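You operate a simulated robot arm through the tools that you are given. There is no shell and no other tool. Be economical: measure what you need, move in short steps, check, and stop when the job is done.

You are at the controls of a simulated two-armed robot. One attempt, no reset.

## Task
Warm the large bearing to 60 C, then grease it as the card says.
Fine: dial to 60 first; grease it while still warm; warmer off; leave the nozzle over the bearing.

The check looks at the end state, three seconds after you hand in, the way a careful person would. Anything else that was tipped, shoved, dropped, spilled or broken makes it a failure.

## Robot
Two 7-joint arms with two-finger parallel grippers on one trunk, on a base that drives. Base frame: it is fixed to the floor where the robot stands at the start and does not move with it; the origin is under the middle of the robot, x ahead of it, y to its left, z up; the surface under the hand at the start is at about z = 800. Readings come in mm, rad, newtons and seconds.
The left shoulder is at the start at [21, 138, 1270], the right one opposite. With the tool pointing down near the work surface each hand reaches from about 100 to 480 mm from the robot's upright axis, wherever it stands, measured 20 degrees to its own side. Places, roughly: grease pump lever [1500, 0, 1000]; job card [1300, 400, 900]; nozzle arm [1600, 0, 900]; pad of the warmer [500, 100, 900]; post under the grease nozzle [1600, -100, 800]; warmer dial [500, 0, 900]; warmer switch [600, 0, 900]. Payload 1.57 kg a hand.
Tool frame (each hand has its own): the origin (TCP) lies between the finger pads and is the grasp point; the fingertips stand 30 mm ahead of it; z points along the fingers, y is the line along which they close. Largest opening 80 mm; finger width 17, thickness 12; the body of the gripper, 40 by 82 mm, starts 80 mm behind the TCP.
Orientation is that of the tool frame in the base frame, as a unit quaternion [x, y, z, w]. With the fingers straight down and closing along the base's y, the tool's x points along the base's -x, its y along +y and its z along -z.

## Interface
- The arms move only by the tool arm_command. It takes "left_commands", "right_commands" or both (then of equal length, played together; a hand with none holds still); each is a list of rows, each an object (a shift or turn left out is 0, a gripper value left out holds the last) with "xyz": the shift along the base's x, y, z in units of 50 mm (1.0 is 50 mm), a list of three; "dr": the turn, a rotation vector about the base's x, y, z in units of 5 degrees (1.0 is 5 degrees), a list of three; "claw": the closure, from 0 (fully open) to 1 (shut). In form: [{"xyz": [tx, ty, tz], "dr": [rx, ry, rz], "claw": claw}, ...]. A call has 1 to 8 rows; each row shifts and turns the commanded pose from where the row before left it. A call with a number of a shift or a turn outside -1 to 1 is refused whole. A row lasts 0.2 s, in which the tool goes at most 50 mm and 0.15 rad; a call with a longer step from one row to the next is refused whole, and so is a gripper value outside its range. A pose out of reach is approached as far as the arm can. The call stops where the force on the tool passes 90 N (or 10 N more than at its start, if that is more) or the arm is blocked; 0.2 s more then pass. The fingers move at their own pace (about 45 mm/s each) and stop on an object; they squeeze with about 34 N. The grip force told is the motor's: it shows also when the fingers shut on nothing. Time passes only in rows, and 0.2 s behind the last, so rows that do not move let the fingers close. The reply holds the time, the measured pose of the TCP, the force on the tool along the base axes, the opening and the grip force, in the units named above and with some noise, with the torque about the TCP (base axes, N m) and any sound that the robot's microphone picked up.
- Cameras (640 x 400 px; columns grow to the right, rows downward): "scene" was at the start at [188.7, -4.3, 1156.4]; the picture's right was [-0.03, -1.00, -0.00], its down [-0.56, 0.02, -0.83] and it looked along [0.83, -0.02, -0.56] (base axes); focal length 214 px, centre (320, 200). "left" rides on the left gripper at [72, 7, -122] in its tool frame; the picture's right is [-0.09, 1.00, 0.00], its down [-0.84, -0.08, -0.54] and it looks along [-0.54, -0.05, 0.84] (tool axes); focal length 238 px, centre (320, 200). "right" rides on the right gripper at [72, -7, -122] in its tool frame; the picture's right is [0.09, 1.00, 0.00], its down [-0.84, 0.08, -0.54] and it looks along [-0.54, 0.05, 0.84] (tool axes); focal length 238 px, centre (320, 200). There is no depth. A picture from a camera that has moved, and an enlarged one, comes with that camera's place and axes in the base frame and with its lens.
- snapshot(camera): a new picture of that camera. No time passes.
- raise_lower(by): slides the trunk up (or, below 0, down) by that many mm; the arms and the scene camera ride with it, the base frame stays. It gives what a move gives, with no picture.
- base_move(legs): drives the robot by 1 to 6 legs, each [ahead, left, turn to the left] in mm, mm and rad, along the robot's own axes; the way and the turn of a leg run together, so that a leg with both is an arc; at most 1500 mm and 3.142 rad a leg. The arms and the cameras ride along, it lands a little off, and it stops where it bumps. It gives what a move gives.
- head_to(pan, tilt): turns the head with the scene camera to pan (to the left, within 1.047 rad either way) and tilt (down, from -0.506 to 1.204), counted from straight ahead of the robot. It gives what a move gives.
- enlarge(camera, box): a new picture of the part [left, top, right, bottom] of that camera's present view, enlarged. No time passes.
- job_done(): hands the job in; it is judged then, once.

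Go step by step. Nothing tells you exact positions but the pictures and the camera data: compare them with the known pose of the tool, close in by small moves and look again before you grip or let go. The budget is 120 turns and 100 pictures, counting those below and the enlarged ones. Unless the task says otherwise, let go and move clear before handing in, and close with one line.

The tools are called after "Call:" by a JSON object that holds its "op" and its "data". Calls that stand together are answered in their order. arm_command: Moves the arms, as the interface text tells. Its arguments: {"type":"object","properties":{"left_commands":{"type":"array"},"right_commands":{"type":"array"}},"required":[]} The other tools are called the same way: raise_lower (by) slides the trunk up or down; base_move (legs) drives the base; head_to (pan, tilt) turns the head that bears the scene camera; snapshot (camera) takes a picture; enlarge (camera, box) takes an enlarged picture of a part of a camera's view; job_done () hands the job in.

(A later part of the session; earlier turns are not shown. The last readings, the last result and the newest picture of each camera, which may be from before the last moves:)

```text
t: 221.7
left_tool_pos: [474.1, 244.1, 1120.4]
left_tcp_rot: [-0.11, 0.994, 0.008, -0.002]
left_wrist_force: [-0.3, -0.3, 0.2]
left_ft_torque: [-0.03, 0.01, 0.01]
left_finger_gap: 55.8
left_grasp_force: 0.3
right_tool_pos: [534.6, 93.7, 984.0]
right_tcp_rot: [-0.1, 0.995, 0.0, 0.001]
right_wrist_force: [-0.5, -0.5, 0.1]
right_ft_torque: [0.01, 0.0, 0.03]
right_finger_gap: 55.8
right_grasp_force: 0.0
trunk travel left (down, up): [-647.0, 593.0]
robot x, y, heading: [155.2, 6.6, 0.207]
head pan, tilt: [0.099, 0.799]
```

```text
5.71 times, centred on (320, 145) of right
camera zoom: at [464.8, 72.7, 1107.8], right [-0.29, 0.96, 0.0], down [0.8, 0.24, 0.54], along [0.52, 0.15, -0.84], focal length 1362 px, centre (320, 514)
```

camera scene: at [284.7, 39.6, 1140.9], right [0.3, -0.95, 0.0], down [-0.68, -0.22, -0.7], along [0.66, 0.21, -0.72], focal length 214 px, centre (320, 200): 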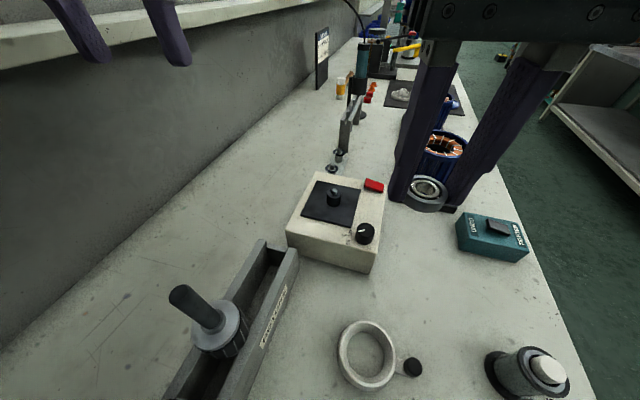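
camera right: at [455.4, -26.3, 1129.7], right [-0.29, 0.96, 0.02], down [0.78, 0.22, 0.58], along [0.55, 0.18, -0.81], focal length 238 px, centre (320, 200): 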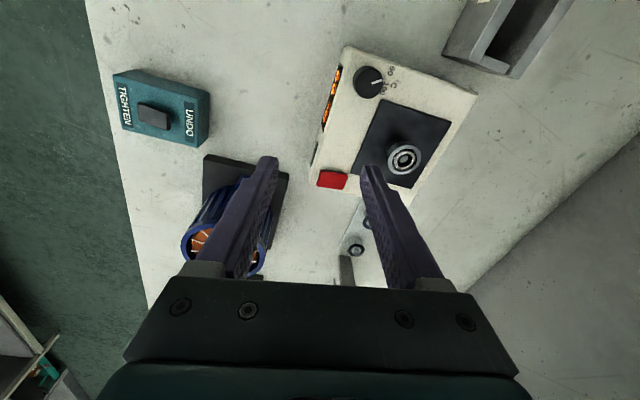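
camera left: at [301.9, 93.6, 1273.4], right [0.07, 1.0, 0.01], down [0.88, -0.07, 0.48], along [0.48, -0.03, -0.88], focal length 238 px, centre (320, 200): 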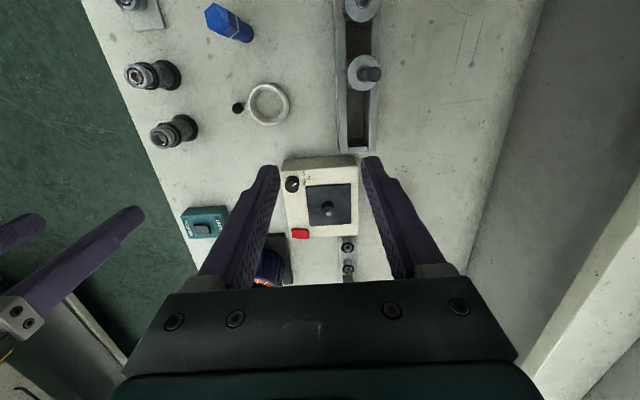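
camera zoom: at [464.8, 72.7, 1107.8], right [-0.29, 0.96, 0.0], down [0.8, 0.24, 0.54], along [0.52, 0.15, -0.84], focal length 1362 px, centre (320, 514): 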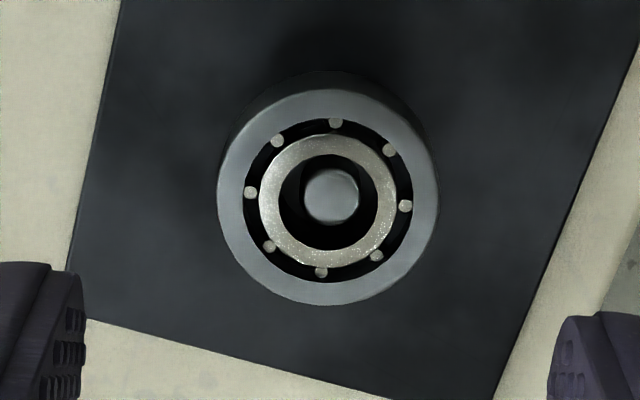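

The bearing is centred and flat on its seat. I'll press it once onto the seat, release, then soak more before checking the lamp.

Call:
{"op": "arm_command", "data": {"right_commands": [{"xyz": [0, 0, -0.6]}, {"xyz": [0, 0, -0.6]}, {"xyz": [0, 0, -0.06]}, {"claw": 1}, {"claw": 1}, {"xyz": [0, 0, -0.04]}, {"claw": 0.3}, {"claw": 0.3}]}}

Call:
{"op": "arm_command", "data": {"right_commands": [{}, {"xyz": [0, 0, 0.5]}, {"xyz": [0, 0, 0.8]}, {"xyz": [0, 0, 0.5]}, {"xyz": [0, -0.8, 0]}, {"xyz": [0, -0.9, 0]}, {"xyz": [0, -0.9, 0]}, {"xyz": [0, -0.9, 0]}]}}

Call:
{"op": "arm_command", "data": {"right_commands": [{"xyz": [0, -0.9, 0]}, {}, {}, {}, {}, {}, {}, {}]}}

Call:
{"op": "arm_command", "data": {"right_commands": [{}, {}, {}, {}, {}, {}, {}, {}]}}

Call:
{"op": "arm_command", "data": {"right_commands": [{}, {}, {}, {}, {}, {}, {}, {}]}}

Call:
{"op": "arm_command", "data": {"right_commands": [{}, {}, {}, {}, {}, {}, {}, {}]}}

Call:
{"op": "arm_command", "data": {"right_commands": [{}, {}, {}, {}, {}, {}, {}, {}]}}

Call:
{"op": "snapshot", "data": {"camera": "right"}}

```text
t: 223.5
left_tool_pos: [475.4, 244.2, 1120.6]
left_tcp_rot: [-0.111, 0.994, 0.007, -0.003]
left_wrist_force: [0.0, 0.4, -0.6]
left_ft_torque: [0.0, -0.02, 0.01]
left_finger_gap: 56.3
left_grasp_force: 0.0
right_tool_pos: [532.8, 93.7, 920.3]
right_tcp_rot: [-0.099, 0.995, 0.0, 0.001]
right_wrist_force: [-0.1, 0.3, 0.5]
right_ft_torque: [0.0, -0.03, 0.02]
right_finger_gap: 56.1
right_grasp_force: 0.0
trunk travel left (down, up): [-647.0, 593.0]
robot x, y, heading: [155.4, 5.1, 0.204]
head pan, tilt: [0.099, 0.799]
```

```text
t: 225.3
left_tool_pos: [474.8, 244.2, 1121.6]
left_tcp_rot: [-0.111, 0.994, 0.007, -0.001]
left_wrist_force: [-0.2, -0.1, 0.3]
left_ft_torque: [-0.04, -0.01, 0.0]
left_finger_gap: 56.0
left_grasp_force: 0.1
right_tool_pos: [534.0, -80.1, 1007.7]
right_tcp_rot: [-0.1, 0.995, -0.001, 0.001]
right_wrist_force: [0.5, -0.8, 0.1]
right_ft_torque: [0.01, 0.0, 0.02]
right_finger_gap: 55.8
right_grasp_force: 0.1
trunk travel left (down, up): [-647.0, 593.0]
robot x, y, heading: [152.5, 6.1, 0.205]
head pan, tilt: [0.099, 0.799]
```

```text
t: 227.1
left_tool_pos: [474.4, 245.0, 1120.5]
left_tcp_rot: [-0.111, 0.994, 0.007, -0.001]
left_wrist_force: [0.4, -0.4, 0.3]
left_ft_torque: [0.01, -0.01, -0.01]
left_finger_gap: 55.8
left_grasp_force: 0.0
right_tool_pos: [532.4, -124.8, 1008.0]
right_tcp_rot: [-0.099, 0.995, -0.001, 0.0]
right_wrist_force: [-0.2, 0.3, -0.2]
right_ft_torque: [-0.02, -0.02, 0.01]
right_finger_gap: 55.9
right_grasp_force: 0.2
trunk travel left (down, up): [-647.0, 593.0]
robot x, y, heading: [154.6, 6.9, 0.205]
head pan, tilt: [0.099, 0.799]
```

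```text
t: 228.9
left_tool_pos: [475.0, 244.3, 1121.3]
left_tcp_rot: [-0.111, 0.994, 0.006, -0.001]
left_wrist_force: [0.0, -0.4, -0.3]
left_ft_torque: [-0.01, -0.03, 0.01]
left_finger_gap: 56.2
left_grasp_force: 0.0
right_tool_pos: [533.4, -125.1, 1007.9]
right_tcp_rot: [-0.099, 0.995, -0.001, 0.0]
right_wrist_force: [0.1, 1.4, 0.9]
right_ft_torque: [0.01, 0.02, 0.02]
right_finger_gap: 56.0
right_grasp_force: 0.0
trunk travel left (down, up): [-647.0, 593.0]
robot x, y, heading: [158.2, 9.3, 0.208]
head pan, tilt: [0.099, 0.799]
```

```text
t: 230.7
left_tool_pos: [474.7, 246.0, 1121.5]
left_tcp_rot: [-0.111, 0.994, 0.006, -0.001]
left_wrist_force: [0.1, -0.9, 0.4]
left_ft_torque: [-0.03, 0.01, 0.0]
left_finger_gap: 55.9
left_grasp_force: 0.1
right_tool_pos: [533.2, -126.4, 1007.1]
right_tcp_rot: [-0.1, 0.995, -0.001, 0.0]
right_wrist_force: [-0.4, -0.1, 0.2]
right_ft_torque: [-0.01, 0.01, 0.01]
right_finger_gap: 55.9
right_grasp_force: 0.0
trunk travel left (down, up): [-647.0, 593.0]
robot x, y, heading: [154.9, 4.5, 0.205]
head pan, tilt: [0.099, 0.799]
```

```text
t: 232.5
left_tool_pos: [474.7, 245.2, 1122.4]
left_tcp_rot: [-0.111, 0.994, 0.007, -0.002]
left_wrist_force: [-0.7, 0.2, -0.5]
left_ft_torque: [-0.01, 0.0, 0.0]
left_finger_gap: 55.9
left_grasp_force: 0.0
right_tool_pos: [533.6, -125.3, 1008.1]
right_tcp_rot: [-0.1, 0.995, 0.0, 0.0]
right_wrist_force: [-0.4, -0.2, -0.4]
right_ft_torque: [0.04, -0.02, 0.0]
right_finger_gap: 56.0
right_grasp_force: 0.0
trunk travel left (down, up): [-647.0, 593.0]
robot x, y, heading: [152.1, 6.4, 0.204]
head pan, tilt: [0.099, 0.799]
```

```text
t: 234.3
left_tool_pos: [474.7, 244.5, 1121.8]
left_tcp_rot: [-0.11, 0.994, 0.007, -0.002]
left_wrist_force: [0.6, 0.0, 1.1]
left_ft_torque: [-0.03, -0.01, 0.01]
left_finger_gap: 55.8
left_grasp_force: 0.1
right_tool_pos: [533.7, -125.6, 1007.7]
right_tcp_rot: [-0.099, 0.995, -0.001, 0.0]
right_wrist_force: [-1.1, 0.1, -0.7]
right_ft_torque: [0.0, 0.02, -0.01]
right_finger_gap: 55.9
right_grasp_force: 0.1
trunk travel left (down, up): [-647.0, 593.0]
robot x, y, heading: [151.1, 6.1, 0.201]
head pan, tilt: [0.099, 0.799]
```

```text
8 pictures are left
camera right: at [463.4, -146.9, 1131.2], right [-0.29, 0.96, 0.0], down [0.81, 0.24, 0.54], along [0.52, 0.15, -0.84], focal length 238 px, centre (320, 200)
```

right: 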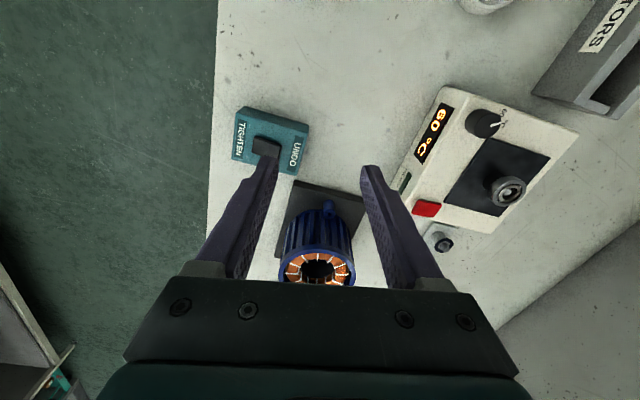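

READY stays unlit, but the display has held 60 °C for over two minutes with the bearing flat on its seat, so I'll go on, treating the lamp as unconfirmed. Next is switching the warmer off by pressing the rocker's raised -y end.

Call:
{"op": "arm_command", "data": {"right_commands": [{"xyz": [0, 0.8, 0], "claw": 1}, {"xyz": [0, 0.8, 0]}, {"xyz": [0.1, 0.7, 0]}, {"xyz": [0.1, 0.5, 0]}]}}

Call:
{"op": "base_move", "data": {"legs": [[45, 0, 0]]}}

```text
t: 235.3
left_tool_pos: [474.7, 244.6, 1121.7]
left_tcp_rot: [-0.111, 0.994, 0.007, -0.002]
left_wrist_force: [0.7, 0.1, -0.7]
left_ft_torque: [0.0, 0.0, 0.01]
left_finger_gap: 56.1
left_grasp_force: 0.1
right_tool_pos: [544.3, 13.8, 1010.8]
right_tcp_rot: [-0.099, 0.995, -0.001, 0.0]
right_wrist_force: [0.4, 0.6, 0.0]
right_ft_torque: [0.02, 0.02, 0.02]
right_finger_gap: 0.1
right_grasp_force: 18.2
trunk travel left (down, up): [-647.0, 593.0]
robot x, y, heading: [153.2, 5.4, 0.203]
head pan, tilt: [0.099, 0.799]
```

```text
t: 236.2
left_tool_pos: [517.5, 252.9, 1120.5]
left_tcp_rot: [-0.111, 0.994, 0.007, -0.002]
left_wrist_force: [0.0, 0.3, -0.2]
left_ft_torque: [0.01, 0.0, -0.03]
left_finger_gap: 56.1
left_grasp_force: 0.0
right_tool_pos: [587.1, 21.6, 1010.0]
right_tcp_rot: [-0.099, 0.995, -0.001, 0.0]
right_wrist_force: [-0.3, -0.9, 0.4]
right_ft_torque: [0.01, -0.01, 0.01]
right_finger_gap: 0.1
right_grasp_force: 21.0
trunk travel left (down, up): [-647.0, 593.0]
robot x, y, heading: [197.5, 16.0, 0.21]
head pan, tilt: [0.099, 0.799]
```

Call:
{"op": "arm_command", "data": {"right_commands": [{"xyz": [0.18, -0.05, -0.7]}, {"xyz": [0, 0, -0.7]}]}}

Call:
{"op": "arm_command", "data": {"right_commands": [{"xyz": [0, 0, -0.34]}, {"xyz": [0, 0, -0.16]}, {"xyz": [0, 0, -0.08]}, {"xyz": [0, 0, -0.06]}, {}, {}]}}

```text
t: 236.8
left_tool_pos: [517.8, 253.2, 1121.3]
left_tcp_rot: [-0.111, 0.994, 0.006, -0.001]
left_wrist_force: [0.7, 0.2, 0.6]
left_ft_torque: [0.01, -0.03, 0.0]
left_finger_gap: 56.1
left_grasp_force: 0.1
right_tool_pos: [594.1, 18.7, 939.9]
right_tcp_rot: [-0.099, 0.995, 0.0, 0.0]
right_wrist_force: [-0.2, -0.6, 0.5]
right_ft_torque: [-0.01, 0.02, -0.02]
right_finger_gap: 0.0
right_grasp_force: 21.2
trunk travel left (down, up): [-647.0, 593.0]
robot x, y, heading: [198.5, 13.0, 0.207]
head pan, tilt: [0.099, 0.799]
```

```text
t: 238.2
left_tool_pos: [518.0, 252.9, 1121.1]
left_tcp_rot: [-0.111, 0.994, 0.007, -0.002]
left_wrist_force: [0.0, -0.3, 1.0]
left_ft_torque: [-0.01, -0.01, 0.03]
left_finger_gap: 56.0
left_grasp_force: 0.1
right_tool_pos: [595.2, 19.7, 908.5]
right_tcp_rot: [-0.098, 0.995, -0.001, 0.001]
right_wrist_force: [-0.2, 0.2, 0.5]
right_ft_torque: [0.06, -0.03, 0.02]
right_finger_gap: 0.0
right_grasp_force: 21.0
trunk travel left (down, up): [-647.0, 593.0]
robot x, y, heading: [197.7, 18.7, 0.208]
head pan, tilt: [0.099, 0.799]
```

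Call:
{"op": "arm_command", "data": {"right_commands": [{"xyz": [0, 0, -0.06]}, {"xyz": [0, 0, -0.06]}, {}]}}

```text
t: 239.0
left_tool_pos: [517.8, 250.7, 1120.0]
left_tcp_rot: [-0.11, 0.994, 0.006, -0.002]
left_wrist_force: [-0.7, -0.1, 0.0]
left_ft_torque: [-0.01, -0.03, -0.02]
left_finger_gap: 56.1
left_grasp_force: 0.0
right_tool_pos: [594.5, 19.8, 908.1]
right_tcp_rot: [-0.102, 0.995, 0.002, 0.001]
right_wrist_force: [-14.7, -11.1, 38.3]
right_ft_torque: [0.13, 0.23, 0.11]
right_finger_gap: 0.0
right_grasp_force: 20.9
trunk travel left (down, up): [-647.0, 593.0]
robot x, y, heading: [197.7, 12.4, 0.204]
head pan, tilt: [0.099, 0.799]
stopped in row 3 (right hand): the force on the tool passed its limit at 93 N (the readings are from after the stop); the commanded pose is now the measured one
```

Call:
{"op": "arm_command", "data": {"right_commands": [{"xyz": [0, 0, -0.04]}, {}, {}, {"xyz": [0, 0, 0.08]}, {"xyz": [0, 0, 0.1]}, {"xyz": [0, 0, 0.4]}, {"xyz": [0, 0, 0.5]}]}}

Call:
{"op": "enlarge", "data": {"camera": "scene", "box": [300, 160, 390, 250]}}

```text
t: 240.6
left_tool_pos: [518.4, 253.8, 1120.4]
left_tcp_rot: [-0.109, 0.994, 0.006, -0.002]
left_wrist_force: [-0.1, -0.1, 0.1]
left_ft_torque: [0.02, 0.0, 0.01]
left_finger_gap: 56.2
left_grasp_force: 0.1
right_tool_pos: [597.3, 18.5, 958.2]
right_tcp_rot: [-0.101, 0.995, 0.0, -0.001]
right_wrist_force: [0.7, 0.3, 0.4]
right_ft_torque: [-0.02, 0.0, -0.02]
right_finger_gap: 0.2
right_grasp_force: 21.3
trunk travel left (down, up): [-647.0, 593.0]
robot x, y, heading: [198.9, 13.9, 0.201]
head pan, tilt: [0.099, 0.799]
```

```text
4.44 times, centred on (345, 205) of scene
camera zoom: at [371.7, 57.5, 1140.8], right [0.3, -0.95, 0.0], down [-0.68, -0.22, -0.7], along [0.67, 0.21, -0.72], focal length 953 px, centre (209, 178)
```

zoom: 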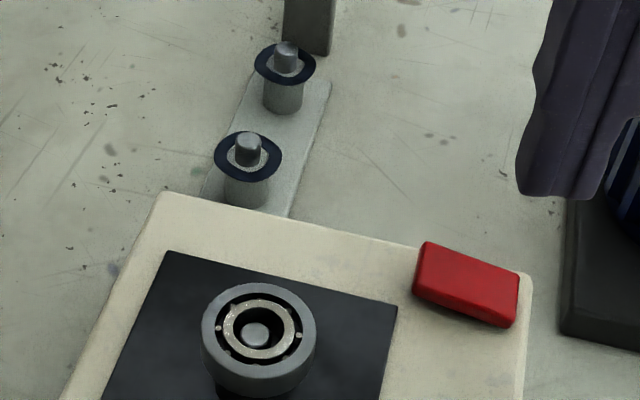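

The warmer is off (rocker back to its original tilt). Now I back up and pick the warm bearing.

Call:
{"op": "arm_command", "data": {"right_commands": [{"xyz": [0, 0, 0.8], "claw": 0.3}, {}]}}

Call:
{"op": "base_move", "data": {"legs": [[-45, 0, 0]]}}

Call:
{"op": "arm_command", "data": {"right_commands": [{"xyz": [-0.2, 0.85, 0]}, {"xyz": [-0.2, 0.85, 0]}, {}]}}

```text
t: 241.2
left_tool_pos: [518.0, 254.1, 1121.0]
left_tcp_rot: [-0.111, 0.994, 0.007, -0.001]
left_wrist_force: [0.6, 0.1, 0.6]
left_ft_torque: [0.02, 0.01, 0.0]
left_finger_gap: 56.0
left_grasp_force: 0.0
right_tool_pos: [597.0, 18.3, 997.5]
right_tcp_rot: [-0.101, 0.995, 0.002, 0.0]
right_wrist_force: [-0.9, -0.4, 0.4]
right_ft_torque: [0.0, 0.0, 0.03]
right_finger_gap: 50.0
right_grasp_force: 0.0
trunk travel left (down, up): [-647.0, 593.0]
robot x, y, heading: [202.3, 16.5, 0.208]
head pan, tilt: [0.099, 0.799]
```

```text
t: 242.1
left_tool_pos: [472.4, 244.2, 1121.8]
left_tcp_rot: [-0.111, 0.994, 0.006, -0.002]
left_wrist_force: [-1.3, -0.2, -0.6]
left_ft_torque: [0.0, 0.02, 0.06]
left_finger_gap: 55.9
left_grasp_force: 0.0
right_tool_pos: [552.7, 10.5, 999.2]
right_tcp_rot: [-0.101, 0.995, 0.002, 0.0]
right_wrist_force: [0.9, -0.4, 0.6]
right_ft_torque: [0.0, -0.03, 0.01]
right_finger_gap: 55.9
right_grasp_force: 0.0
trunk travel left (down, up): [-647.0, 593.0]
robot x, y, heading: [150.4, 6.6, 0.202]
head pan, tilt: [0.099, 0.799]
```

```text
t: 242.9
left_tool_pos: [473.6, 244.4, 1122.2]
left_tcp_rot: [-0.111, 0.994, 0.007, -0.002]
left_wrist_force: [-0.7, -0.7, 0.2]
left_ft_torque: [0.01, 0.01, 0.0]
left_finger_gap: 56.1
left_grasp_force: 0.0
right_tool_pos: [532.5, 96.2, 998.8]
right_tcp_rot: [-0.101, 0.995, 0.001, -0.001]
right_wrist_force: [0.2, 0.5, -0.4]
right_ft_torque: [0.0, 0.06, 0.01]
right_finger_gap: 56.0
right_grasp_force: 0.0
trunk travel left (down, up): [-647.0, 593.0]
robot x, y, heading: [151.2, 5.9, 0.207]
head pan, tilt: [0.099, 0.799]
```

Call:
{"op": "arm_command", "data": {"right_commands": [{"xyz": [0.01, -0.03, -0.6]}, {"xyz": [0, 0, -0.6]}, {"xyz": [0, 0, -0.35]}, {}, {"claw": 1}, {"claw": 1}, {"claw": 1}, {"claw": 1}]}}

Call:
{"op": "arm_command", "data": {"right_commands": [{"xyz": [0, 0, 0.2]}, {"xyz": [0, 0, 0.5]}, {"xyz": [0, 0, 0.8]}, {"xyz": [0, 0, 0.8]}, {"xyz": [0, -0.8, 0]}, {"xyz": [0, -0.8, 0]}]}}

Call:
{"op": "raise_lower", "data": {"by": 260}}

```text
t: 244.7
left_tool_pos: [472.9, 243.4, 1121.5]
left_tcp_rot: [-0.11, 0.994, 0.007, -0.002]
left_wrist_force: [0.4, -0.8, 0.0]
left_ft_torque: [-0.03, 0.0, -0.04]
left_finger_gap: 56.2
left_grasp_force: 0.0
right_tool_pos: [534.5, 94.4, 920.0]
right_tcp_rot: [-0.101, 0.995, 0.001, 0.0]
right_wrist_force: [0.1, 0.4, 0.1]
right_ft_torque: [-0.02, -0.04, -0.03]
right_finger_gap: 32.2
right_grasp_force: 34.0
trunk travel left (down, up): [-647.0, 593.0]
robot x, y, heading: [153.5, 10.8, 0.205]
head pan, tilt: [0.099, 0.799]
```

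```text
t: 246.1
left_tool_pos: [473.7, 244.5, 1120.9]
left_tcp_rot: [-0.11, 0.994, 0.007, -0.001]
left_wrist_force: [-0.6, 0.3, 0.1]
left_ft_torque: [-0.01, 0.02, 0.03]
left_finger_gap: 56.0
left_grasp_force: 0.1
right_tool_pos: [533.2, 14.4, 1036.4]
right_tcp_rot: [-0.101, 0.995, 0.001, -0.001]
right_wrist_force: [-0.2, -0.9, 0.3]
right_ft_torque: [-0.02, -0.02, 0.02]
right_finger_gap: 32.2
right_grasp_force: 34.0
trunk travel left (down, up): [-647.0, 593.0]
robot x, y, heading: [152.8, 4.9, 0.206]
head pan, tilt: [0.099, 0.799]
```

```text
t: 248.8
left_tool_pos: [472.6, 243.3, 1380.6]
left_tcp_rot: [-0.11, 0.994, 0.007, -0.002]
left_wrist_force: [-0.3, -0.4, -0.3]
left_ft_torque: [0.04, 0.0, 0.02]
left_finger_gap: 55.8
left_grasp_force: 0.1
right_tool_pos: [532.2, 14.6, 1297.5]
right_tcp_rot: [-0.101, 0.995, 0.002, 0.0]
right_wrist_force: [-0.7, 0.4, -1.2]
right_ft_torque: [0.01, -0.01, 0.03]
right_finger_gap: 32.1
right_grasp_force: 34.0
trunk travel left (down, up): [-907.0, 333.0]
robot x, y, heading: [148.6, 5.3, 0.201]
head pan, tilt: [0.099, 0.799]
```

Bearing in hand. Turning straight and driving to the greasing station with the trunk raised.

Call:
{"op": "base_move", "data": {"legs": [[0, 0, -0.205], [520, -5, 0], [520, 0, 0]]}}

Call:
{"op": "raise_lower", "data": {"by": -200}}

```text
t: 255.2
left_tool_pos: [1547.9, 165.0, 1381.3]
left_tcp_rot: [-0.005, 1.0, 0.007, -0.002]
left_wrist_force: [-0.5, 0.4, 0.6]
left_ft_torque: [0.0, -0.01, -0.01]
left_finger_gap: 56.0
left_grasp_force: 0.1
right_tool_pos: [1558.4, -71.5, 1296.9]
right_tcp_rot: [0.003, 1.0, 0.002, 0.0]
right_wrist_force: [-0.1, 0.7, -0.2]
right_ft_torque: [-0.02, 0.0, -0.01]
right_finger_gap: 32.2
right_grasp_force: 34.2
trunk travel left (down, up): [-907.0, 333.0]
robot x, y, heading: [1185.9, -2.4, -0.0]
head pan, tilt: [0.099, 0.799]
```

```text
t: 257.3
left_tool_pos: [1547.5, 165.1, 1180.5]
left_tcp_rot: [-0.007, 1.0, 0.007, -0.002]
left_wrist_force: [0.4, 0.5, 0.1]
left_ft_torque: [-0.01, -0.02, -0.03]
left_finger_gap: 56.2
left_grasp_force: 0.0
right_tool_pos: [1557.5, -72.8, 1098.3]
right_tcp_rot: [0.004, 1.0, 0.002, 0.0]
right_wrist_force: [-0.1, -0.3, -0.9]
right_ft_torque: [0.0, 0.02, -0.01]
right_finger_gap: 32.4
right_grasp_force: 33.9
trunk travel left (down, up): [-707.0, 533.0]
robot x, y, heading: [1183.4, -3.0, -0.003]
head pan, tilt: [0.099, 0.799]
```

Call:
{"op": "raise_lower", "data": {"by": -60}}

Call:
{"op": "arm_command", "data": {"right_commands": [{"xyz": [-0.09, -0.42, -0.4]}, {"xyz": [-0.08, -0.41, -0.4]}, {"xyz": [0, 0, -0.26]}, {}]}}

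Call:
{"op": "enlarge", "data": {"camera": "right", "box": [240, 60, 400, 180]}}

```text
t: 258.3
left_tool_pos: [1547.1, 165.4, 1120.9]
left_tcp_rot: [-0.006, 1.0, 0.006, -0.001]
left_wrist_force: [-0.2, 0.5, 0.4]
left_ft_torque: [-0.02, -0.03, 0.0]
left_finger_gap: 56.3
left_grasp_force: 0.0
right_tool_pos: [1558.0, -72.7, 1038.9]
right_tcp_rot: [0.003, 1.0, 0.001, 0.0]
right_wrist_force: [0.4, -0.6, 0.0]
right_ft_torque: [-0.01, 0.0, 0.02]
right_finger_gap: 32.2
right_grasp_force: 33.5
trunk travel left (down, up): [-647.0, 593.0]
robot x, y, heading: [1182.9, -3.9, -0.003]
head pan, tilt: [0.099, 0.799]
```

```text
t: 259.3
left_tool_pos: [1547.7, 164.2, 1121.2]
left_tcp_rot: [-0.006, 1.0, 0.007, -0.002]
left_wrist_force: [-0.1, 0.6, 0.5]
left_ft_torque: [0.02, 0.01, 0.0]
left_finger_gap: 56.0
left_grasp_force: 0.1
right_tool_pos: [1547.9, -115.5, 984.3]
right_tcp_rot: [0.003, 1.0, 0.002, 0.0]
right_wrist_force: [-0.2, -0.3, -1.1]
right_ft_torque: [0.02, -0.02, 0.0]
right_finger_gap: 32.1
right_grasp_force: 34.6
trunk travel left (down, up): [-647.0, 593.0]
robot x, y, heading: [1186.0, -3.3, -0.005]
head pan, tilt: [0.099, 0.799]
```

```text
3.33 times, centred on (320, 120) of right
camera zoom: at [1475.4, -120.9, 1107.0], right [-0.09, 1.0, 0.0], down [0.84, 0.07, 0.54], along [0.54, 0.05, -0.84], focal length 794 px, centre (320, 467)
```

zoom: 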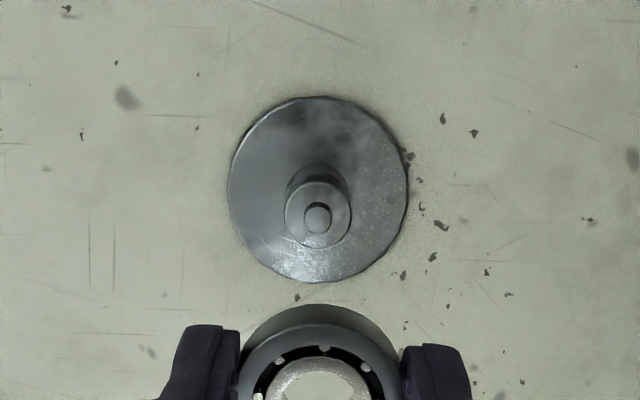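

Call:
{"op": "arm_command", "data": {"right_commands": [{"xyz": [0, -0.02, -0.8]}, {"xyz": [0, 0, -0.8]}, {"xyz": [0, 0, -0.4]}, {}]}}

Call:
{"op": "enlarge", "data": {"camera": "right", "box": [270, 110, 370, 230]}}

```text
t: 260.3
left_tool_pos: [1547.9, 164.6, 1120.6]
left_tcp_rot: [-0.006, 1.0, 0.007, -0.001]
left_wrist_force: [-0.1, 0.4, -0.1]
left_ft_torque: [0.02, -0.03, -0.05]
left_finger_gap: 56.0
left_grasp_force: 0.0
right_tool_pos: [1550.3, -114.6, 884.1]
right_tcp_rot: [0.004, 1.0, 0.002, 0.0]
right_wrist_force: [0.7, 0.1, 0.6]
right_ft_torque: [0.0, 0.02, 0.01]
right_finger_gap: 32.1
right_grasp_force: 34.3
trunk travel left (down, up): [-647.0, 593.0]
robot x, y, heading: [1184.9, -2.9, -0.003]
head pan, tilt: [0.099, 0.799]
```

```text
3.33 times, centred on (320, 170) of right
camera zoom: at [1477.1, -121.4, 1006.5], right [-0.09, 1.0, 0.0], down [0.84, 0.07, 0.54], along [0.54, 0.05, -0.84], focal length 794 px, centre (320, 300)
```

zoom: 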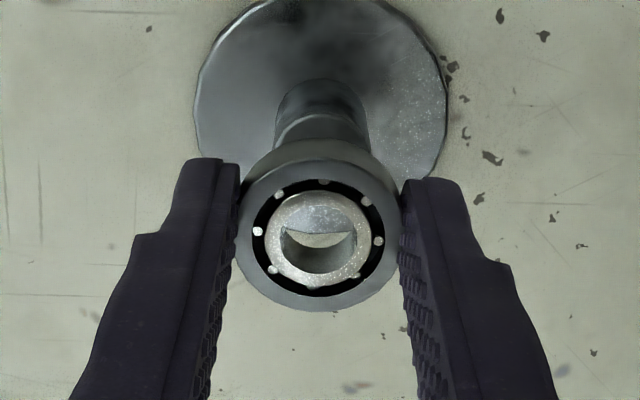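

Call:
{"op": "arm_command", "data": {"right_commands": [{"xyz": [-0.06, 0.015, -0.1]}, {"xyz": [0, 0, -0.1]}, {}]}}

Call:
{"op": "enlarge", "data": {"camera": "right", "box": [270, 110, 370, 230]}}

```text
t: 261.1
left_tool_pos: [1546.8, 165.7, 1120.8]
left_tcp_rot: [-0.006, 1.0, 0.008, -0.001]
left_wrist_force: [-1.1, -0.1, -0.6]
left_ft_torque: [-0.01, 0.02, -0.01]
left_finger_gap: 56.0
left_grasp_force: 0.1
right_tool_pos: [1547.4, -113.3, 873.2]
right_tcp_rot: [0.003, 1.0, 0.002, 0.0]
right_wrist_force: [0.3, -0.3, -0.8]
right_ft_torque: [-0.02, -0.01, -0.01]
right_finger_gap: 32.1
right_grasp_force: 34.1
trunk travel left (down, up): [-647.0, 593.0]
robot x, y, heading: [1187.2, -3.9, -0.002]
head pan, tilt: [0.099, 0.799]
```

```text
3.33 times, centred on (320, 170) of right
camera zoom: at [1474.3, -121.1, 996.9], right [-0.09, 1.0, 0.0], down [0.84, 0.07, 0.54], along [0.54, 0.05, -0.84], focal length 794 px, centre (320, 300)
```

zoom: 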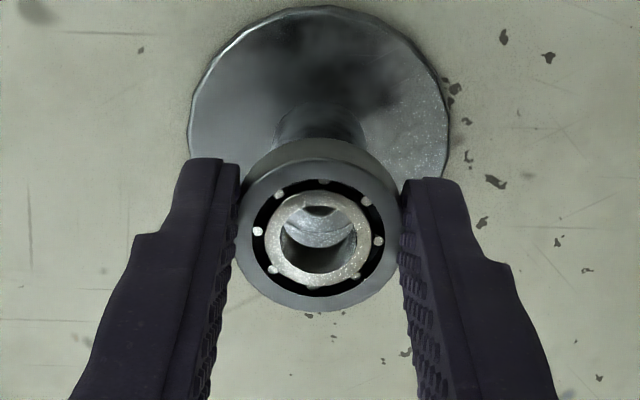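

Call:
{"op": "arm_command", "data": {"right_commands": [{"xyz": [0, 0.01, -0.06]}, {"xyz": [0, 0, -0.06]}, {}]}}

```text
t: 261.9
left_tool_pos: [1546.7, 165.1, 1121.3]
left_tcp_rot: [-0.007, 1.0, 0.007, -0.001]
left_wrist_force: [0.1, -0.4, -0.5]
left_ft_torque: [0.0, 0.03, -0.01]
left_finger_gap: 55.9
left_grasp_force: 0.0
right_tool_pos: [1545.4, -112.5, 869.4]
right_tcp_rot: [0.004, 1.0, 0.001, 0.0]
right_wrist_force: [0.2, -0.8, -0.8]
right_ft_torque: [-0.01, -0.01, 0.0]
right_finger_gap: 32.2
right_grasp_force: 33.3
trunk travel left (down, up): [-647.0, 593.0]
robot x, y, heading: [1185.6, -0.3, -0.004]
head pan, tilt: [0.099, 0.799]
```

Call:
{"op": "arm_command", "data": {"right_commands": [{"xyz": [0, 0, -0.06]}, {"xyz": [0, 0, -0.04]}, {}]}}

```text
t: 262.7
left_tool_pos: [1546.4, 164.3, 1121.0]
left_tcp_rot: [-0.007, 1.0, 0.007, -0.001]
left_wrist_force: [0.0, -0.6, 0.8]
left_ft_torque: [0.03, -0.04, 0.03]
left_finger_gap: 56.0
left_grasp_force: 0.1
right_tool_pos: [1546.5, -113.9, 864.1]
right_tcp_rot: [0.004, 1.0, 0.001, 0.0]
right_wrist_force: [0.1, 0.4, -0.4]
right_ft_torque: [0.0, 0.0, -0.01]
right_finger_gap: 31.9
right_grasp_force: 34.2
trunk travel left (down, up): [-647.0, 593.0]
robot x, y, heading: [1186.0, -4.5, 0.0]
head pan, tilt: [0.099, 0.799]
```

Call:
{"op": "arm_command", "data": {"right_commands": [{"xyz": [0, 0, -0.05]}, {"xyz": [0, 0, -0.04]}, {}]}}

```text
t: 263.5
left_tool_pos: [1546.5, 166.1, 1121.8]
left_tcp_rot: [-0.007, 1.0, 0.007, 0.0]
left_wrist_force: [0.1, 0.1, 0.0]
left_ft_torque: [-0.03, 0.0, 0.04]
left_finger_gap: 55.8
left_grasp_force: 0.1
right_tool_pos: [1545.8, -113.8, 859.2]
right_tcp_rot: [0.003, 1.0, 0.001, 0.0]
right_wrist_force: [-0.6, 0.2, 0.2]
right_ft_torque: [-0.01, 0.01, 0.0]
right_finger_gap: 32.0
right_grasp_force: 33.3
trunk travel left (down, up): [-647.0, 593.0]
robot x, y, heading: [1187.1, -2.3, -0.003]
head pan, tilt: [0.099, 0.799]
```

Call:
{"op": "arm_command", "data": {"right_commands": [{"xyz": [0, 0, -0.04]}, {"xyz": [0, 0, -0.04]}, {}]}}

```text
t: 264.3
left_tool_pos: [1546.4, 165.3, 1119.9]
left_tcp_rot: [-0.006, 1.0, 0.007, -0.001]
left_wrist_force: [-1.0, 0.0, 0.3]
left_ft_torque: [-0.01, -0.03, -0.03]
left_finger_gap: 55.9
left_grasp_force: 0.1
right_tool_pos: [1546.3, -113.0, 855.6]
right_tcp_rot: [0.003, 1.0, 0.002, 0.0]
right_wrist_force: [-10.2, 0.2, 30.3]
right_ft_torque: [-0.02, 0.15, -0.01]
right_finger_gap: 32.3
right_grasp_force: 34.1
trunk travel left (down, up): [-647.0, 593.0]
robot x, y, heading: [1182.7, 0.7, -0.005]
head pan, tilt: [0.099, 0.799]
```

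Call:
{"op": "enlarge", "data": {"camera": "right", "box": [270, 110, 370, 230]}}

```text
3.33 times, centred on (320, 170) of right
camera zoom: at [1473.8, -120.8, 979.5], right [-0.09, 1.0, 0.0], down [0.84, 0.07, 0.54], along [0.54, 0.05, -0.84], focal length 794 px, centre (320, 300)
```

zoom: 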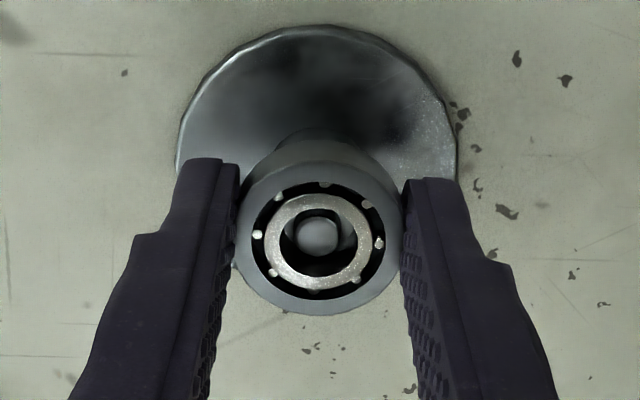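

The pin shows centred in the bore and contact is felt; releasing the bearing on the grease post and rising. I'll also tilt the head up, out of the arm's way.

Call:
{"op": "arm_command", "data": {"right_commands": [{"xyz": [0, 0, 0.02]}, {"claw": 0.3}, {"claw": 0.3}, {}, {"xyz": [0, 0, 0.5]}, {"xyz": [0, 0, 0.9]}, {"xyz": [0, 0, 0.9]}, {"xyz": [0, 0, 0.8]}]}}

Call:
{"op": "head_to", "data": {"pan": 0.0, "tilt": 0.3}}

Call:
{"op": "base_move", "data": {"legs": [[20, 0, 0]]}}

```text
t: 266.1
left_tool_pos: [1545.7, 164.5, 1121.4]
left_tcp_rot: [-0.005, 1.0, 0.006, 0.0]
left_wrist_force: [0.0, 0.3, 0.5]
left_ft_torque: [0.02, 0.01, -0.03]
left_finger_gap: 56.2
left_grasp_force: 0.1
right_tool_pos: [1544.9, -111.7, 1009.8]
right_tcp_rot: [0.003, 1.0, 0.0, 0.0]
right_wrist_force: [-0.1, 0.0, -0.7]
right_ft_torque: [-0.01, -0.03, 0.02]
right_finger_gap: 56.1
right_grasp_force: 0.0
trunk travel left (down, up): [-647.0, 593.0]
robot x, y, heading: [1184.0, -3.4, -0.003]
head pan, tilt: [0.099, 0.799]
```

```text
t: 267.1
left_tool_pos: [1546.3, 164.7, 1121.5]
left_tcp_rot: [-0.007, 1.0, 0.007, 0.0]
left_wrist_force: [0.2, -0.6, -0.6]
left_ft_torque: [0.0, -0.01, 0.0]
left_finger_gap: 56.1
left_grasp_force: 0.1
right_tool_pos: [1544.3, -112.6, 1009.8]
right_tcp_rot: [0.004, 1.0, 0.002, 0.0]
right_wrist_force: [0.4, -0.1, 0.5]
right_ft_torque: [-0.01, -0.03, -0.01]
right_finger_gap: 56.0
right_grasp_force: 0.1
trunk travel left (down, up): [-647.0, 593.0]
robot x, y, heading: [1183.8, -3.9, -0.004]
head pan, tilt: [0.0, 0.3]
```

```text
t: 267.8
left_tool_pos: [1566.6, 165.3, 1121.7]
left_tcp_rot: [-0.006, 1.0, 0.007, -0.001]
left_wrist_force: [-0.3, 0.0, -0.1]
left_ft_torque: [-0.04, -0.02, 0.02]
left_finger_gap: 56.0
left_grasp_force: 0.0
right_tool_pos: [1565.3, -113.3, 1009.6]
right_tcp_rot: [0.004, 1.0, 0.002, 0.0]
right_wrist_force: [0.4, 0.4, -0.2]
right_ft_torque: [-0.02, -0.01, 0.01]
right_finger_gap: 56.0
right_grasp_force: 0.2
trunk travel left (down, up): [-647.0, 593.0]
robot x, y, heading: [1204.0, 0.2, -0.007]
head pan, tilt: [0.0, 0.3]
```

Call:
{"op": "arm_command", "data": {"right_commands": [{"xyz": [0.34, 0.82, 0]}, {"xyz": [0.34, 0.82, 0]}, {"xyz": [0.34, 0.82, 0]}, {}]}}

Call:
{"op": "enlarge", "data": {"camera": "right", "box": [220, 40, 420, 200]}}

```text
t: 268.8
left_tool_pos: [1568.4, 165.3, 1121.8]
left_tcp_rot: [-0.005, 1.0, 0.007, -0.001]
left_wrist_force: [-0.3, -0.6, -0.7]
left_ft_torque: [-0.01, 0.04, -0.01]
left_finger_gap: 56.2
left_grasp_force: 0.2
right_tool_pos: [1615.1, 10.0, 1011.2]
right_tcp_rot: [0.003, 1.0, 0.002, 0.0]
right_wrist_force: [-0.7, 0.6, -0.4]
right_ft_torque: [-0.01, 0.01, -0.01]
right_finger_gap: 56.0
right_grasp_force: 0.0
trunk travel left (down, up): [-647.0, 593.0]
robot x, y, heading: [1204.4, -0.9, -0.008]
head pan, tilt: [0.0, 0.3]
```

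```text
2.50 times, centred on (320, 120) of right
camera zoom: at [1542.4, 3.4, 1134.0], right [-0.09, 1.0, 0.0], down [0.84, 0.07, 0.54], along [0.54, 0.05, -0.84], focal length 596 px, centre (320, 400)
```

zoom: 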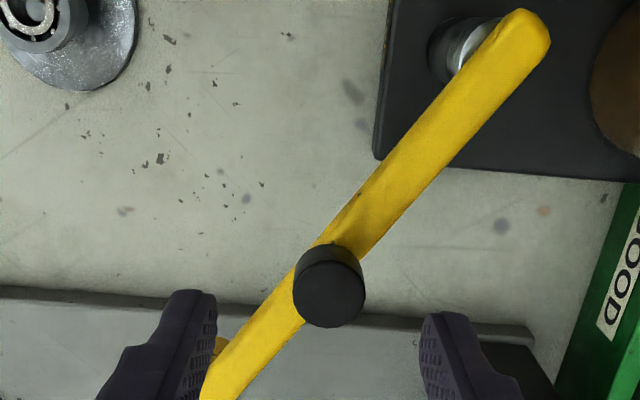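

The knob is near [1617, 14]; bearing sits well on its post. I'll grip the knob and swing the arm about its pivot (~[1544, 71]) until it points at the bearing.

Call:
{"op": "arm_command", "data": {"right_commands": [{"xyz": [0.044, 0.078, -0.5]}, {"xyz": [0, 0, -0.46]}, {"claw": 1}, {"claw": 1}, {"claw": 1}, {}]}}

Call:
{"op": "arm_command", "data": {"right_commands": [{"xyz": [-0.135, -0.155, 0], "dr": [0, 0, -1]}, {"xyz": [-0.151, -0.139, 0], "dr": [0, 0, -1]}, {"xyz": [-0.165, -0.121, 0], "dr": [0, 0, -1]}, {"xyz": [-0.178, -0.102, 0], "dr": [0, 0, -1]}]}}

```text
t: 270.2
left_tool_pos: [1567.6, 163.6, 1121.6]
left_tcp_rot: [-0.005, 1.0, 0.007, 0.0]
left_wrist_force: [-0.2, -0.3, -0.3]
left_ft_torque: [0.01, 0.01, -0.03]
left_finger_gap: 56.1
left_grasp_force: 0.0
right_tool_pos: [1623.8, 0.8, 961.9]
right_tcp_rot: [0.017, 1.0, -0.001, 0.0]
right_wrist_force: [0.0, 1.0, -1.5]
right_ft_torque: [0.18, 0.48, -0.03]
right_finger_gap: 24.8
right_grasp_force: 33.6
trunk travel left (down, up): [-647.0, 593.0]
robot x, y, heading: [1205.8, -4.4, -0.005]
head pan, tilt: [0.0, 0.3]
```

```text
t: 271.2
left_tool_pos: [1567.9, 160.0, 1121.5]
left_tcp_rot: [-0.006, 1.0, 0.003, -0.001]
left_wrist_force: [1.4, -1.2, 0.3]
left_ft_torque: [-0.02, 0.0, 0.02]
left_finger_gap: 56.1
left_grasp_force: 0.0
right_tool_pos: [1588.8, -21.2, 962.7]
right_tcp_rot: [0.181, 0.983, -0.007, 0.004]
right_wrist_force: [11.9, -28.4, -9.4]
right_ft_torque: [-0.71, -0.42, 0.13]
right_finger_gap: 25.4
right_grasp_force: 36.8
trunk travel left (down, up): [-647.0, 593.0]
robot x, y, heading: [1207.9, -2.5, -0.008]
head pan, tilt: [0.0, 0.3]
```

Call:
{"op": "arm_command", "data": {"right_commands": [{"xyz": [-0.188, -0.082, 0], "dr": [0, 0, -1]}, {"xyz": [-0.196, -0.061, 0], "dr": [0, 0, -1]}, {"xyz": [-0.201, -0.039, 0], "dr": [0, 0, -1]}, {"xyz": [-0.205, -0.016, 0], "dr": [0, 0, -1]}, {}]}}

```text
t: 272.4
left_tool_pos: [1571.3, 162.8, 1121.3]
left_tcp_rot: [-0.007, 1.0, 0.007, 0.001]
left_wrist_force: [0.0, -0.2, -0.6]
left_ft_torque: [-0.03, -0.01, 0.01]
left_finger_gap: 56.0
left_grasp_force: 0.0
right_tool_pos: [1552.9, -25.6, 963.6]
right_tcp_rot: [0.349, 0.937, 0.002, 0.01]
right_wrist_force: [29.0, -13.6, -14.5]
right_ft_torque: [-0.53, -0.89, -0.12]
right_finger_gap: 25.6
right_grasp_force: 37.3
trunk travel left (down, up): [-647.0, 593.0]
robot x, y, heading: [1204.7, -0.8, -0.004]
head pan, tilt: [0.0, 0.3]
```

Call:
{"op": "arm_command", "data": {"right_commands": [{"xyz": [-0.1, -0.03, 0]}, {"xyz": [-0.06, -0.02, 0]}, {}]}}

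```text
t: 273.2
left_tool_pos: [1573.5, 164.8, 1123.8]
left_tcp_rot: [-0.006, 1.0, 0.007, 0.003]
left_wrist_force: [-0.5, 0.0, -0.5]
left_ft_torque: [0.01, -0.02, -0.01]
left_finger_gap: 56.2
left_grasp_force: 0.1
right_tool_pos: [1549.3, -22.8, 965.5]
right_tcp_rot: [0.347, 0.938, 0.007, 0.011]
right_wrist_force: [41.6, 3.1, -9.6]
right_ft_torque: [-0.24, -1.35, -0.13]
right_finger_gap: 25.4
right_grasp_force: 36.6
trunk travel left (down, up): [-647.0, 593.0]
robot x, y, heading: [1205.6, -0.2, -0.007]
head pan, tilt: [0.0, 0.3]
```

Call:
{"op": "arm_command", "data": {"right_commands": [{"claw": 0.3}, {"claw": 0.3}, {"claw": 0.3}, {"xyz": [0, 0, 0.5]}, {"xyz": [0, 0, 0.9]}, {"xyz": [0, -0.5, 0.5]}, {"xyz": [0, -0.9, 0]}]}}

Call:
{"op": "snapshot", "data": {"camera": "right"}}

```text
t: 274.8
left_tool_pos: [1566.9, 164.5, 1122.0]
left_tcp_rot: [-0.006, 1.0, 0.007, -0.001]
left_wrist_force: [0.0, 0.5, 0.0]
left_ft_torque: [0.0, 0.0, 0.01]
left_finger_gap: 56.1
left_grasp_force: 0.0
right_tool_pos: [1540.2, -95.6, 1059.3]
right_tcp_rot: [0.346, 0.938, 0.002, 0.001]
right_wrist_force: [0.0, -1.5, -0.1]
right_ft_torque: [-0.05, 0.02, 0.02]
right_finger_gap: 56.0
right_grasp_force: 0.1
trunk travel left (down, up): [-647.0, 593.0]
robot x, y, heading: [1205.0, -2.8, -0.008]
head pan, tilt: [0.0, 0.3]
```

```text
1 pictures are left
camera right: at [1480.9, -54.2, 1182.2], right [0.58, 0.82, 0.0], down [0.69, -0.49, 0.54], along [0.44, -0.31, -0.84], focal length 238 px, centre (320, 200)
```

right: 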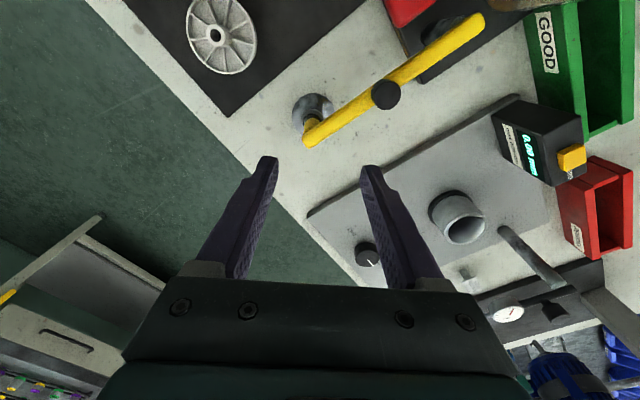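

The nozzle end now lies over the bearing to within a few millimetres. I'll move the right hand clear and bring the left hand, fingers shut, above the red lever pad.

Call:
{"op": "arm_command", "data": {"right_commands": [{"xyz": [0, -0.8, 0.4]}, {"xyz": [0, -0.8, 0.4]}, {"xyz": [0, -0.4, 0.2]}, {}, {}], "left_commands": [{"claw": 1}, {"xyz": [-0.41, -0.78, 0]}, {"xyz": [-0.41, -0.78, 0]}, {"xyz": [-0.41, -0.78, 0]}, {"xyz": [-0.41, -0.8, 0]}]}}

```text
t: 276.0
left_tool_pos: [1487.1, 8.8, 1119.6]
left_tcp_rot: [-0.006, 1.0, 0.007, -0.001]
left_wrist_force: [-0.4, -0.6, -0.5]
left_ft_torque: [0.0, -0.02, 0.0]
left_finger_gap: 0.0
left_grasp_force: 20.8
right_tool_pos: [1541.5, -196.0, 1108.4]
right_tcp_rot: [0.345, 0.938, 0.002, 0.001]
right_wrist_force: [0.3, 0.3, -0.1]
right_ft_torque: [0.0, 0.04, -0.02]
right_finger_gap: 55.9
right_grasp_force: 0.3
trunk travel left (down, up): [-647.0, 593.0]
robot x, y, heading: [1207.9, -2.3, -0.003]
head pan, tilt: [0.0, 0.3]
```

Call:
{"op": "arm_command", "data": {"left_commands": [{"xyz": [-0.03, 0, -0.9]}, {"xyz": [0, 0, -0.8]}, {"xyz": [0, 0, -0.2]}, {"xyz": [0, 0, -0.15]}]}}

```text
t: 276.5
left_tool_pos: [1492.0, 8.1, 1087.1]
left_tcp_rot: [-0.013, 1.0, -0.006, 0.002]
left_wrist_force: [13.6, 0.0, 26.2]
left_ft_torque: [-0.1, 4.01, 0.02]
left_finger_gap: 0.0
left_grasp_force: 21.3
right_tool_pos: [1542.1, -195.3, 1108.6]
right_tcp_rot: [0.345, 0.939, 0.003, 0.001]
right_wrist_force: [0.4, -0.2, 0.7]
right_ft_torque: [0.03, -0.01, 0.0]
right_finger_gap: 55.9
right_grasp_force: 0.0
trunk travel left (down, up): [-647.0, 593.0]
robot x, y, heading: [1206.3, 3.4, -0.006]
head pan, tilt: [0.0, 0.3]
stopped in row 2 (left hand): the force on the tool passed its limit at 112 N (the readings are from after the stop); the commanded pose is now the measured one
```

The left gripper's camera touched the head because the pad is too close to the robot. I'll lift, back off 100 mm and retry.

Call:
{"op": "arm_command", "data": {"left_commands": [{"xyz": [0.3, 0, 0.4]}, {"xyz": [0.3, 0, 0.3]}]}}

Call:
{"op": "base_move", "data": {"legs": [[-100, 0, 0]]}}

Call:
{"op": "arm_command", "data": {"left_commands": [{"xyz": [0.5, 0, 0]}, {"xyz": [0.5, 0, 0]}, {}]}}

```text
t: 277.1
left_tool_pos: [1520.6, 8.1, 1120.8]
left_tcp_rot: [-0.012, 1.0, -0.002, 0.002]
left_wrist_force: [0.1, 0.1, -0.3]
left_ft_torque: [0.0, -0.01, 0.02]
left_finger_gap: 0.0
left_grasp_force: 21.3
right_tool_pos: [1541.4, -195.0, 1108.7]
right_tcp_rot: [0.345, 0.938, 0.002, 0.0]
right_wrist_force: [0.4, -0.1, -0.1]
right_ft_torque: [0.01, -0.01, 0.02]
right_finger_gap: 56.1
right_grasp_force: 0.1
trunk travel left (down, up): [-647.0, 593.0]
robot x, y, heading: [1202.9, -6.7, -0.002]
head pan, tilt: [0.0, 0.3]
```

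```text
t: 278.2
left_tool_pos: [1420.0, 10.2, 1120.4]
left_tcp_rot: [-0.013, 1.0, -0.003, 0.002]
left_wrist_force: [1.1, 0.7, -0.3]
left_ft_torque: [-0.01, -0.04, -0.03]
left_finger_gap: 0.0
left_grasp_force: 21.6
right_tool_pos: [1442.2, -195.2, 1108.1]
right_tcp_rot: [0.343, 0.939, 0.002, 0.001]
right_wrist_force: [-0.1, 0.0, 0.2]
right_ft_torque: [0.0, -0.01, 0.02]
right_finger_gap: 56.0
right_grasp_force: 0.1
trunk travel left (down, up): [-647.0, 593.0]
robot x, y, heading: [1106.7, -2.3, -0.0]
head pan, tilt: [0.0, 0.3]
```

```text
t: 279.0
left_tool_pos: [1470.0, 9.1, 1121.2]
left_tcp_rot: [-0.012, 1.0, -0.003, 0.002]
left_wrist_force: [-0.3, -0.4, 0.5]
left_ft_torque: [0.03, 0.05, 0.0]
left_finger_gap: 0.3
left_grasp_force: 21.3
right_tool_pos: [1442.9, -195.0, 1108.9]
right_tcp_rot: [0.345, 0.939, 0.002, 0.001]
right_wrist_force: [-0.3, 0.4, 0.0]
right_ft_torque: [0.0, -0.02, 0.01]
right_finger_gap: 55.8
right_grasp_force: 0.0
trunk travel left (down, up): [-647.0, 593.0]
robot x, y, heading: [1108.9, -3.5, -0.002]
head pan, tilt: [0.0, 0.3]
```

Call:
{"op": "arm_command", "data": {"left_commands": [{"xyz": [0.3, -0.02, -0.4]}, {"xyz": [0, 0, -0.7]}, {"xyz": [0, 0, -0.5]}, {"xyz": [0, 0, -0.15]}, {"xyz": [0, 0, -0.15]}]}}

```text
t: 280.2
left_tool_pos: [1485.7, 7.9, 1026.0]
left_tcp_rot: [-0.013, 1.0, -0.002, 0.001]
left_wrist_force: [-1.1, -0.5, -0.5]
left_ft_torque: [-0.01, -0.02, 0.01]
left_finger_gap: 0.2
left_grasp_force: 20.9
right_tool_pos: [1441.5, -194.4, 1109.9]
right_tcp_rot: [0.344, 0.939, 0.001, 0.0]
right_wrist_force: [0.1, -0.1, 0.0]
right_ft_torque: [0.01, 0.01, 0.0]
right_finger_gap: 56.2
right_grasp_force: 0.1
trunk travel left (down, up): [-647.0, 593.0]
robot x, y, heading: [1107.2, -2.3, -0.003]
head pan, tilt: [0.0, 0.3]
```

Call:
{"op": "arm_command", "data": {"left_commands": [{"xyz": [0, 0, -0.15]}, {"xyz": [0, 0, -0.15]}, {"xyz": [0, 0, -0.15]}, {"xyz": [0, 0, -0.15]}]}}

```text
t: 281.2
left_tool_pos: [1486.5, 7.0, 996.5]
left_tcp_rot: [-0.012, 1.0, -0.003, 0.002]
left_wrist_force: [0.3, -3.0, 4.0]
left_ft_torque: [-0.08, -0.03, -0.03]
left_finger_gap: 0.1
left_grasp_force: 21.3
right_tool_pos: [1442.5, -195.3, 1108.1]
right_tcp_rot: [0.345, 0.938, 0.001, 0.002]
right_wrist_force: [1.3, 0.7, 0.9]
right_ft_torque: [-0.01, 0.0, -0.03]
right_finger_gap: 55.7
right_grasp_force: 0.1
trunk travel left (down, up): [-647.0, 593.0]
robot x, y, heading: [1106.2, -2.1, 0.001]
head pan, tilt: [0.0, 0.3]
```

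Call:
{"op": "arm_command", "data": {"left_commands": [{"xyz": [0, 0, -0.15]}, {"xyz": [0, 0, -0.15]}, {"xyz": [0, 0, -0.15]}, {"xyz": [0, 0, -0.15]}]}}

```text
t: 282.2
left_tool_pos: [1486.6, 6.8, 969.1]
left_tcp_rot: [-0.012, 1.0, -0.005, 0.001]
left_wrist_force: [-13.2, -0.4, 39.2]
left_ft_torque: [0.37, 0.38, 0.12]
left_finger_gap: 0.2
left_grasp_force: 20.5
right_tool_pos: [1443.0, -194.5, 1109.4]
right_tcp_rot: [0.344, 0.939, 0.002, 0.001]
right_wrist_force: [-0.7, -0.1, 0.8]
right_ft_torque: [-0.01, 0.0, -0.02]
right_finger_gap: 55.9
right_grasp_force: 0.0
trunk travel left (down, up): [-647.0, 593.0]
robot x, y, heading: [1104.9, -2.5, -0.0]
head pan, tilt: [0.0, 0.3]
```

That's the lever at its lower stop (first shot). I'll press slightly more, then let it return fully.

Call:
{"op": "arm_command", "data": {"left_commands": [{"xyz": [0, 0, -0.04]}, {}, {"xyz": [0, 0, 0.3]}, {"xyz": [0, 0, 0.4]}, {"xyz": [0, 0, 0.5]}, {}, {}]}}

Call:
{"op": "arm_command", "data": {"left_commands": [{"xyz": [0, 0, -0.3]}, {"xyz": [0, 0, -0.3]}, {"xyz": [0, 0, -0.15]}, {"xyz": [0, 0, -0.15]}]}}

```text
t: 283.8
left_tool_pos: [1486.5, 7.9, 1023.1]
left_tcp_rot: [-0.013, 1.0, -0.003, 0.001]
left_wrist_force: [0.4, -0.6, -0.1]
left_ft_torque: [-0.03, 0.0, 0.01]
left_finger_gap: 0.0
left_grasp_force: 21.1
right_tool_pos: [1442.3, -195.3, 1107.9]
right_tcp_rot: [0.344, 0.939, 0.002, 0.001]
right_wrist_force: [-0.4, -0.1, 0.8]
right_ft_torque: [0.01, 0.0, -0.01]
right_finger_gap: 56.0
right_grasp_force: 0.0
trunk travel left (down, up): [-647.0, 593.0]
robot x, y, heading: [1102.5, -1.3, -0.0]
head pan, tilt: [0.0, 0.3]
```

```text
t: 284.8
left_tool_pos: [1487.2, 5.5, 978.2]
left_tcp_rot: [-0.012, 1.0, -0.005, 0.003]
left_wrist_force: [0.7, -6.5, 3.7]
left_ft_torque: [-0.16, -0.03, -0.02]
left_finger_gap: 0.0
left_grasp_force: 21.2
right_tool_pos: [1442.6, -195.5, 1108.7]
right_tcp_rot: [0.345, 0.939, 0.002, 0.001]
right_wrist_force: [0.0, -0.2, 0.1]
right_ft_torque: [0.03, 0.0, -0.04]
right_finger_gap: 56.0
right_grasp_force: 0.0
trunk travel left (down, up): [-647.0, 593.0]
robot x, y, heading: [1103.8, -2.0, -0.005]
head pan, tilt: [0.0, 0.3]
```

Call:
{"op": "arm_command", "data": {"left_commands": [{"xyz": [0, 0, -0.12]}, {"xyz": [0, 0, -0.12]}, {}]}}

```text
t: 285.6
left_tool_pos: [1487.6, 5.9, 968.6]
left_tcp_rot: [-0.012, 1.0, -0.004, 0.003]
left_wrist_force: [-16.9, -0.9, 46.0]
left_ft_torque: [0.42, 0.43, 0.16]
left_finger_gap: 0.0
left_grasp_force: 21.6
right_tool_pos: [1442.1, -193.8, 1109.8]
right_tcp_rot: [0.345, 0.939, 0.001, 0.001]
right_wrist_force: [-0.4, -0.7, -0.4]
right_ft_torque: [-0.01, -0.02, -0.02]
right_finger_gap: 56.1
right_grasp_force: 0.1
trunk travel left (down, up): [-647.0, 593.0]
robot x, y, heading: [1104.3, -0.4, -0.004]
head pan, tilt: [0.0, 0.3]
```

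Second full stroke at the stop. I'll let the lever return, lift the left hand clear, and use the last picture to check the nozzle and bearing.

Call:
{"op": "arm_command", "data": {"left_commands": [{"xyz": [0, 0, 0.3]}, {"xyz": [0, 0, 0.5]}, {"xyz": [0, 0, 0.9]}, {"xyz": [-0.3, 0.4, 0.9]}, {"xyz": [-0.3, 0.5, 0.5]}, {"xyz": [-0.3, 0.5, 0]}]}}

Call:
{"op": "head_to", "data": {"pan": -0.15, "tilt": 0.75}}

Call:
{"op": "enlarge", "data": {"camera": "scene", "box": [220, 100, 420, 260]}}

```text
refused: row 4 steps farther than a row can; nothing moved
```

```text
t: 286.5
left_tool_pos: [1487.9, 6.1, 966.8]
left_tcp_rot: [-0.011, 1.0, -0.005, 0.004]
left_wrist_force: [-18.4, -3.3, 54.7]
left_ft_torque: [0.43, 0.55, 0.17]
left_finger_gap: 0.1
left_grasp_force: 21.2
right_tool_pos: [1443.4, -194.0, 1108.9]
right_tcp_rot: [0.345, 0.939, 0.002, 0.0]
right_wrist_force: [-0.7, -0.2, -0.6]
right_ft_torque: [0.0, -0.04, -0.01]
right_finger_gap: 56.0
right_grasp_force: 0.1
trunk travel left (down, up): [-647.0, 593.0]
robot x, y, heading: [1106.5, 0.9, -0.002]
head pan, tilt: [-0.15, 0.75]
```

```text
2.50 times, centred on (320, 180) of scene
camera zoom: at [1286.8, -16.8, 1145.3], right [-0.15, -0.99, 0.0], down [-0.67, 0.1, -0.73], along [0.72, -0.11, -0.68], focal length 536 px, centre (320, 250)
```

zoom: 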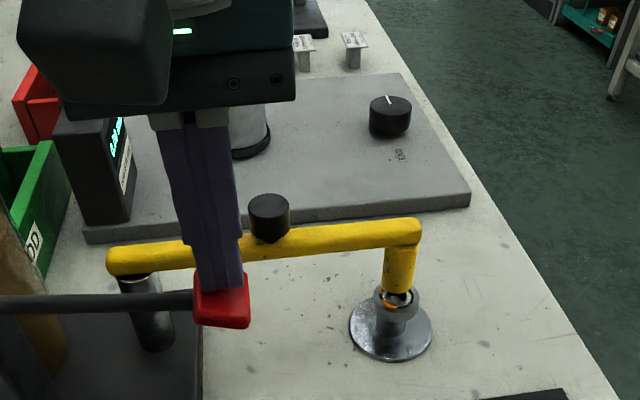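

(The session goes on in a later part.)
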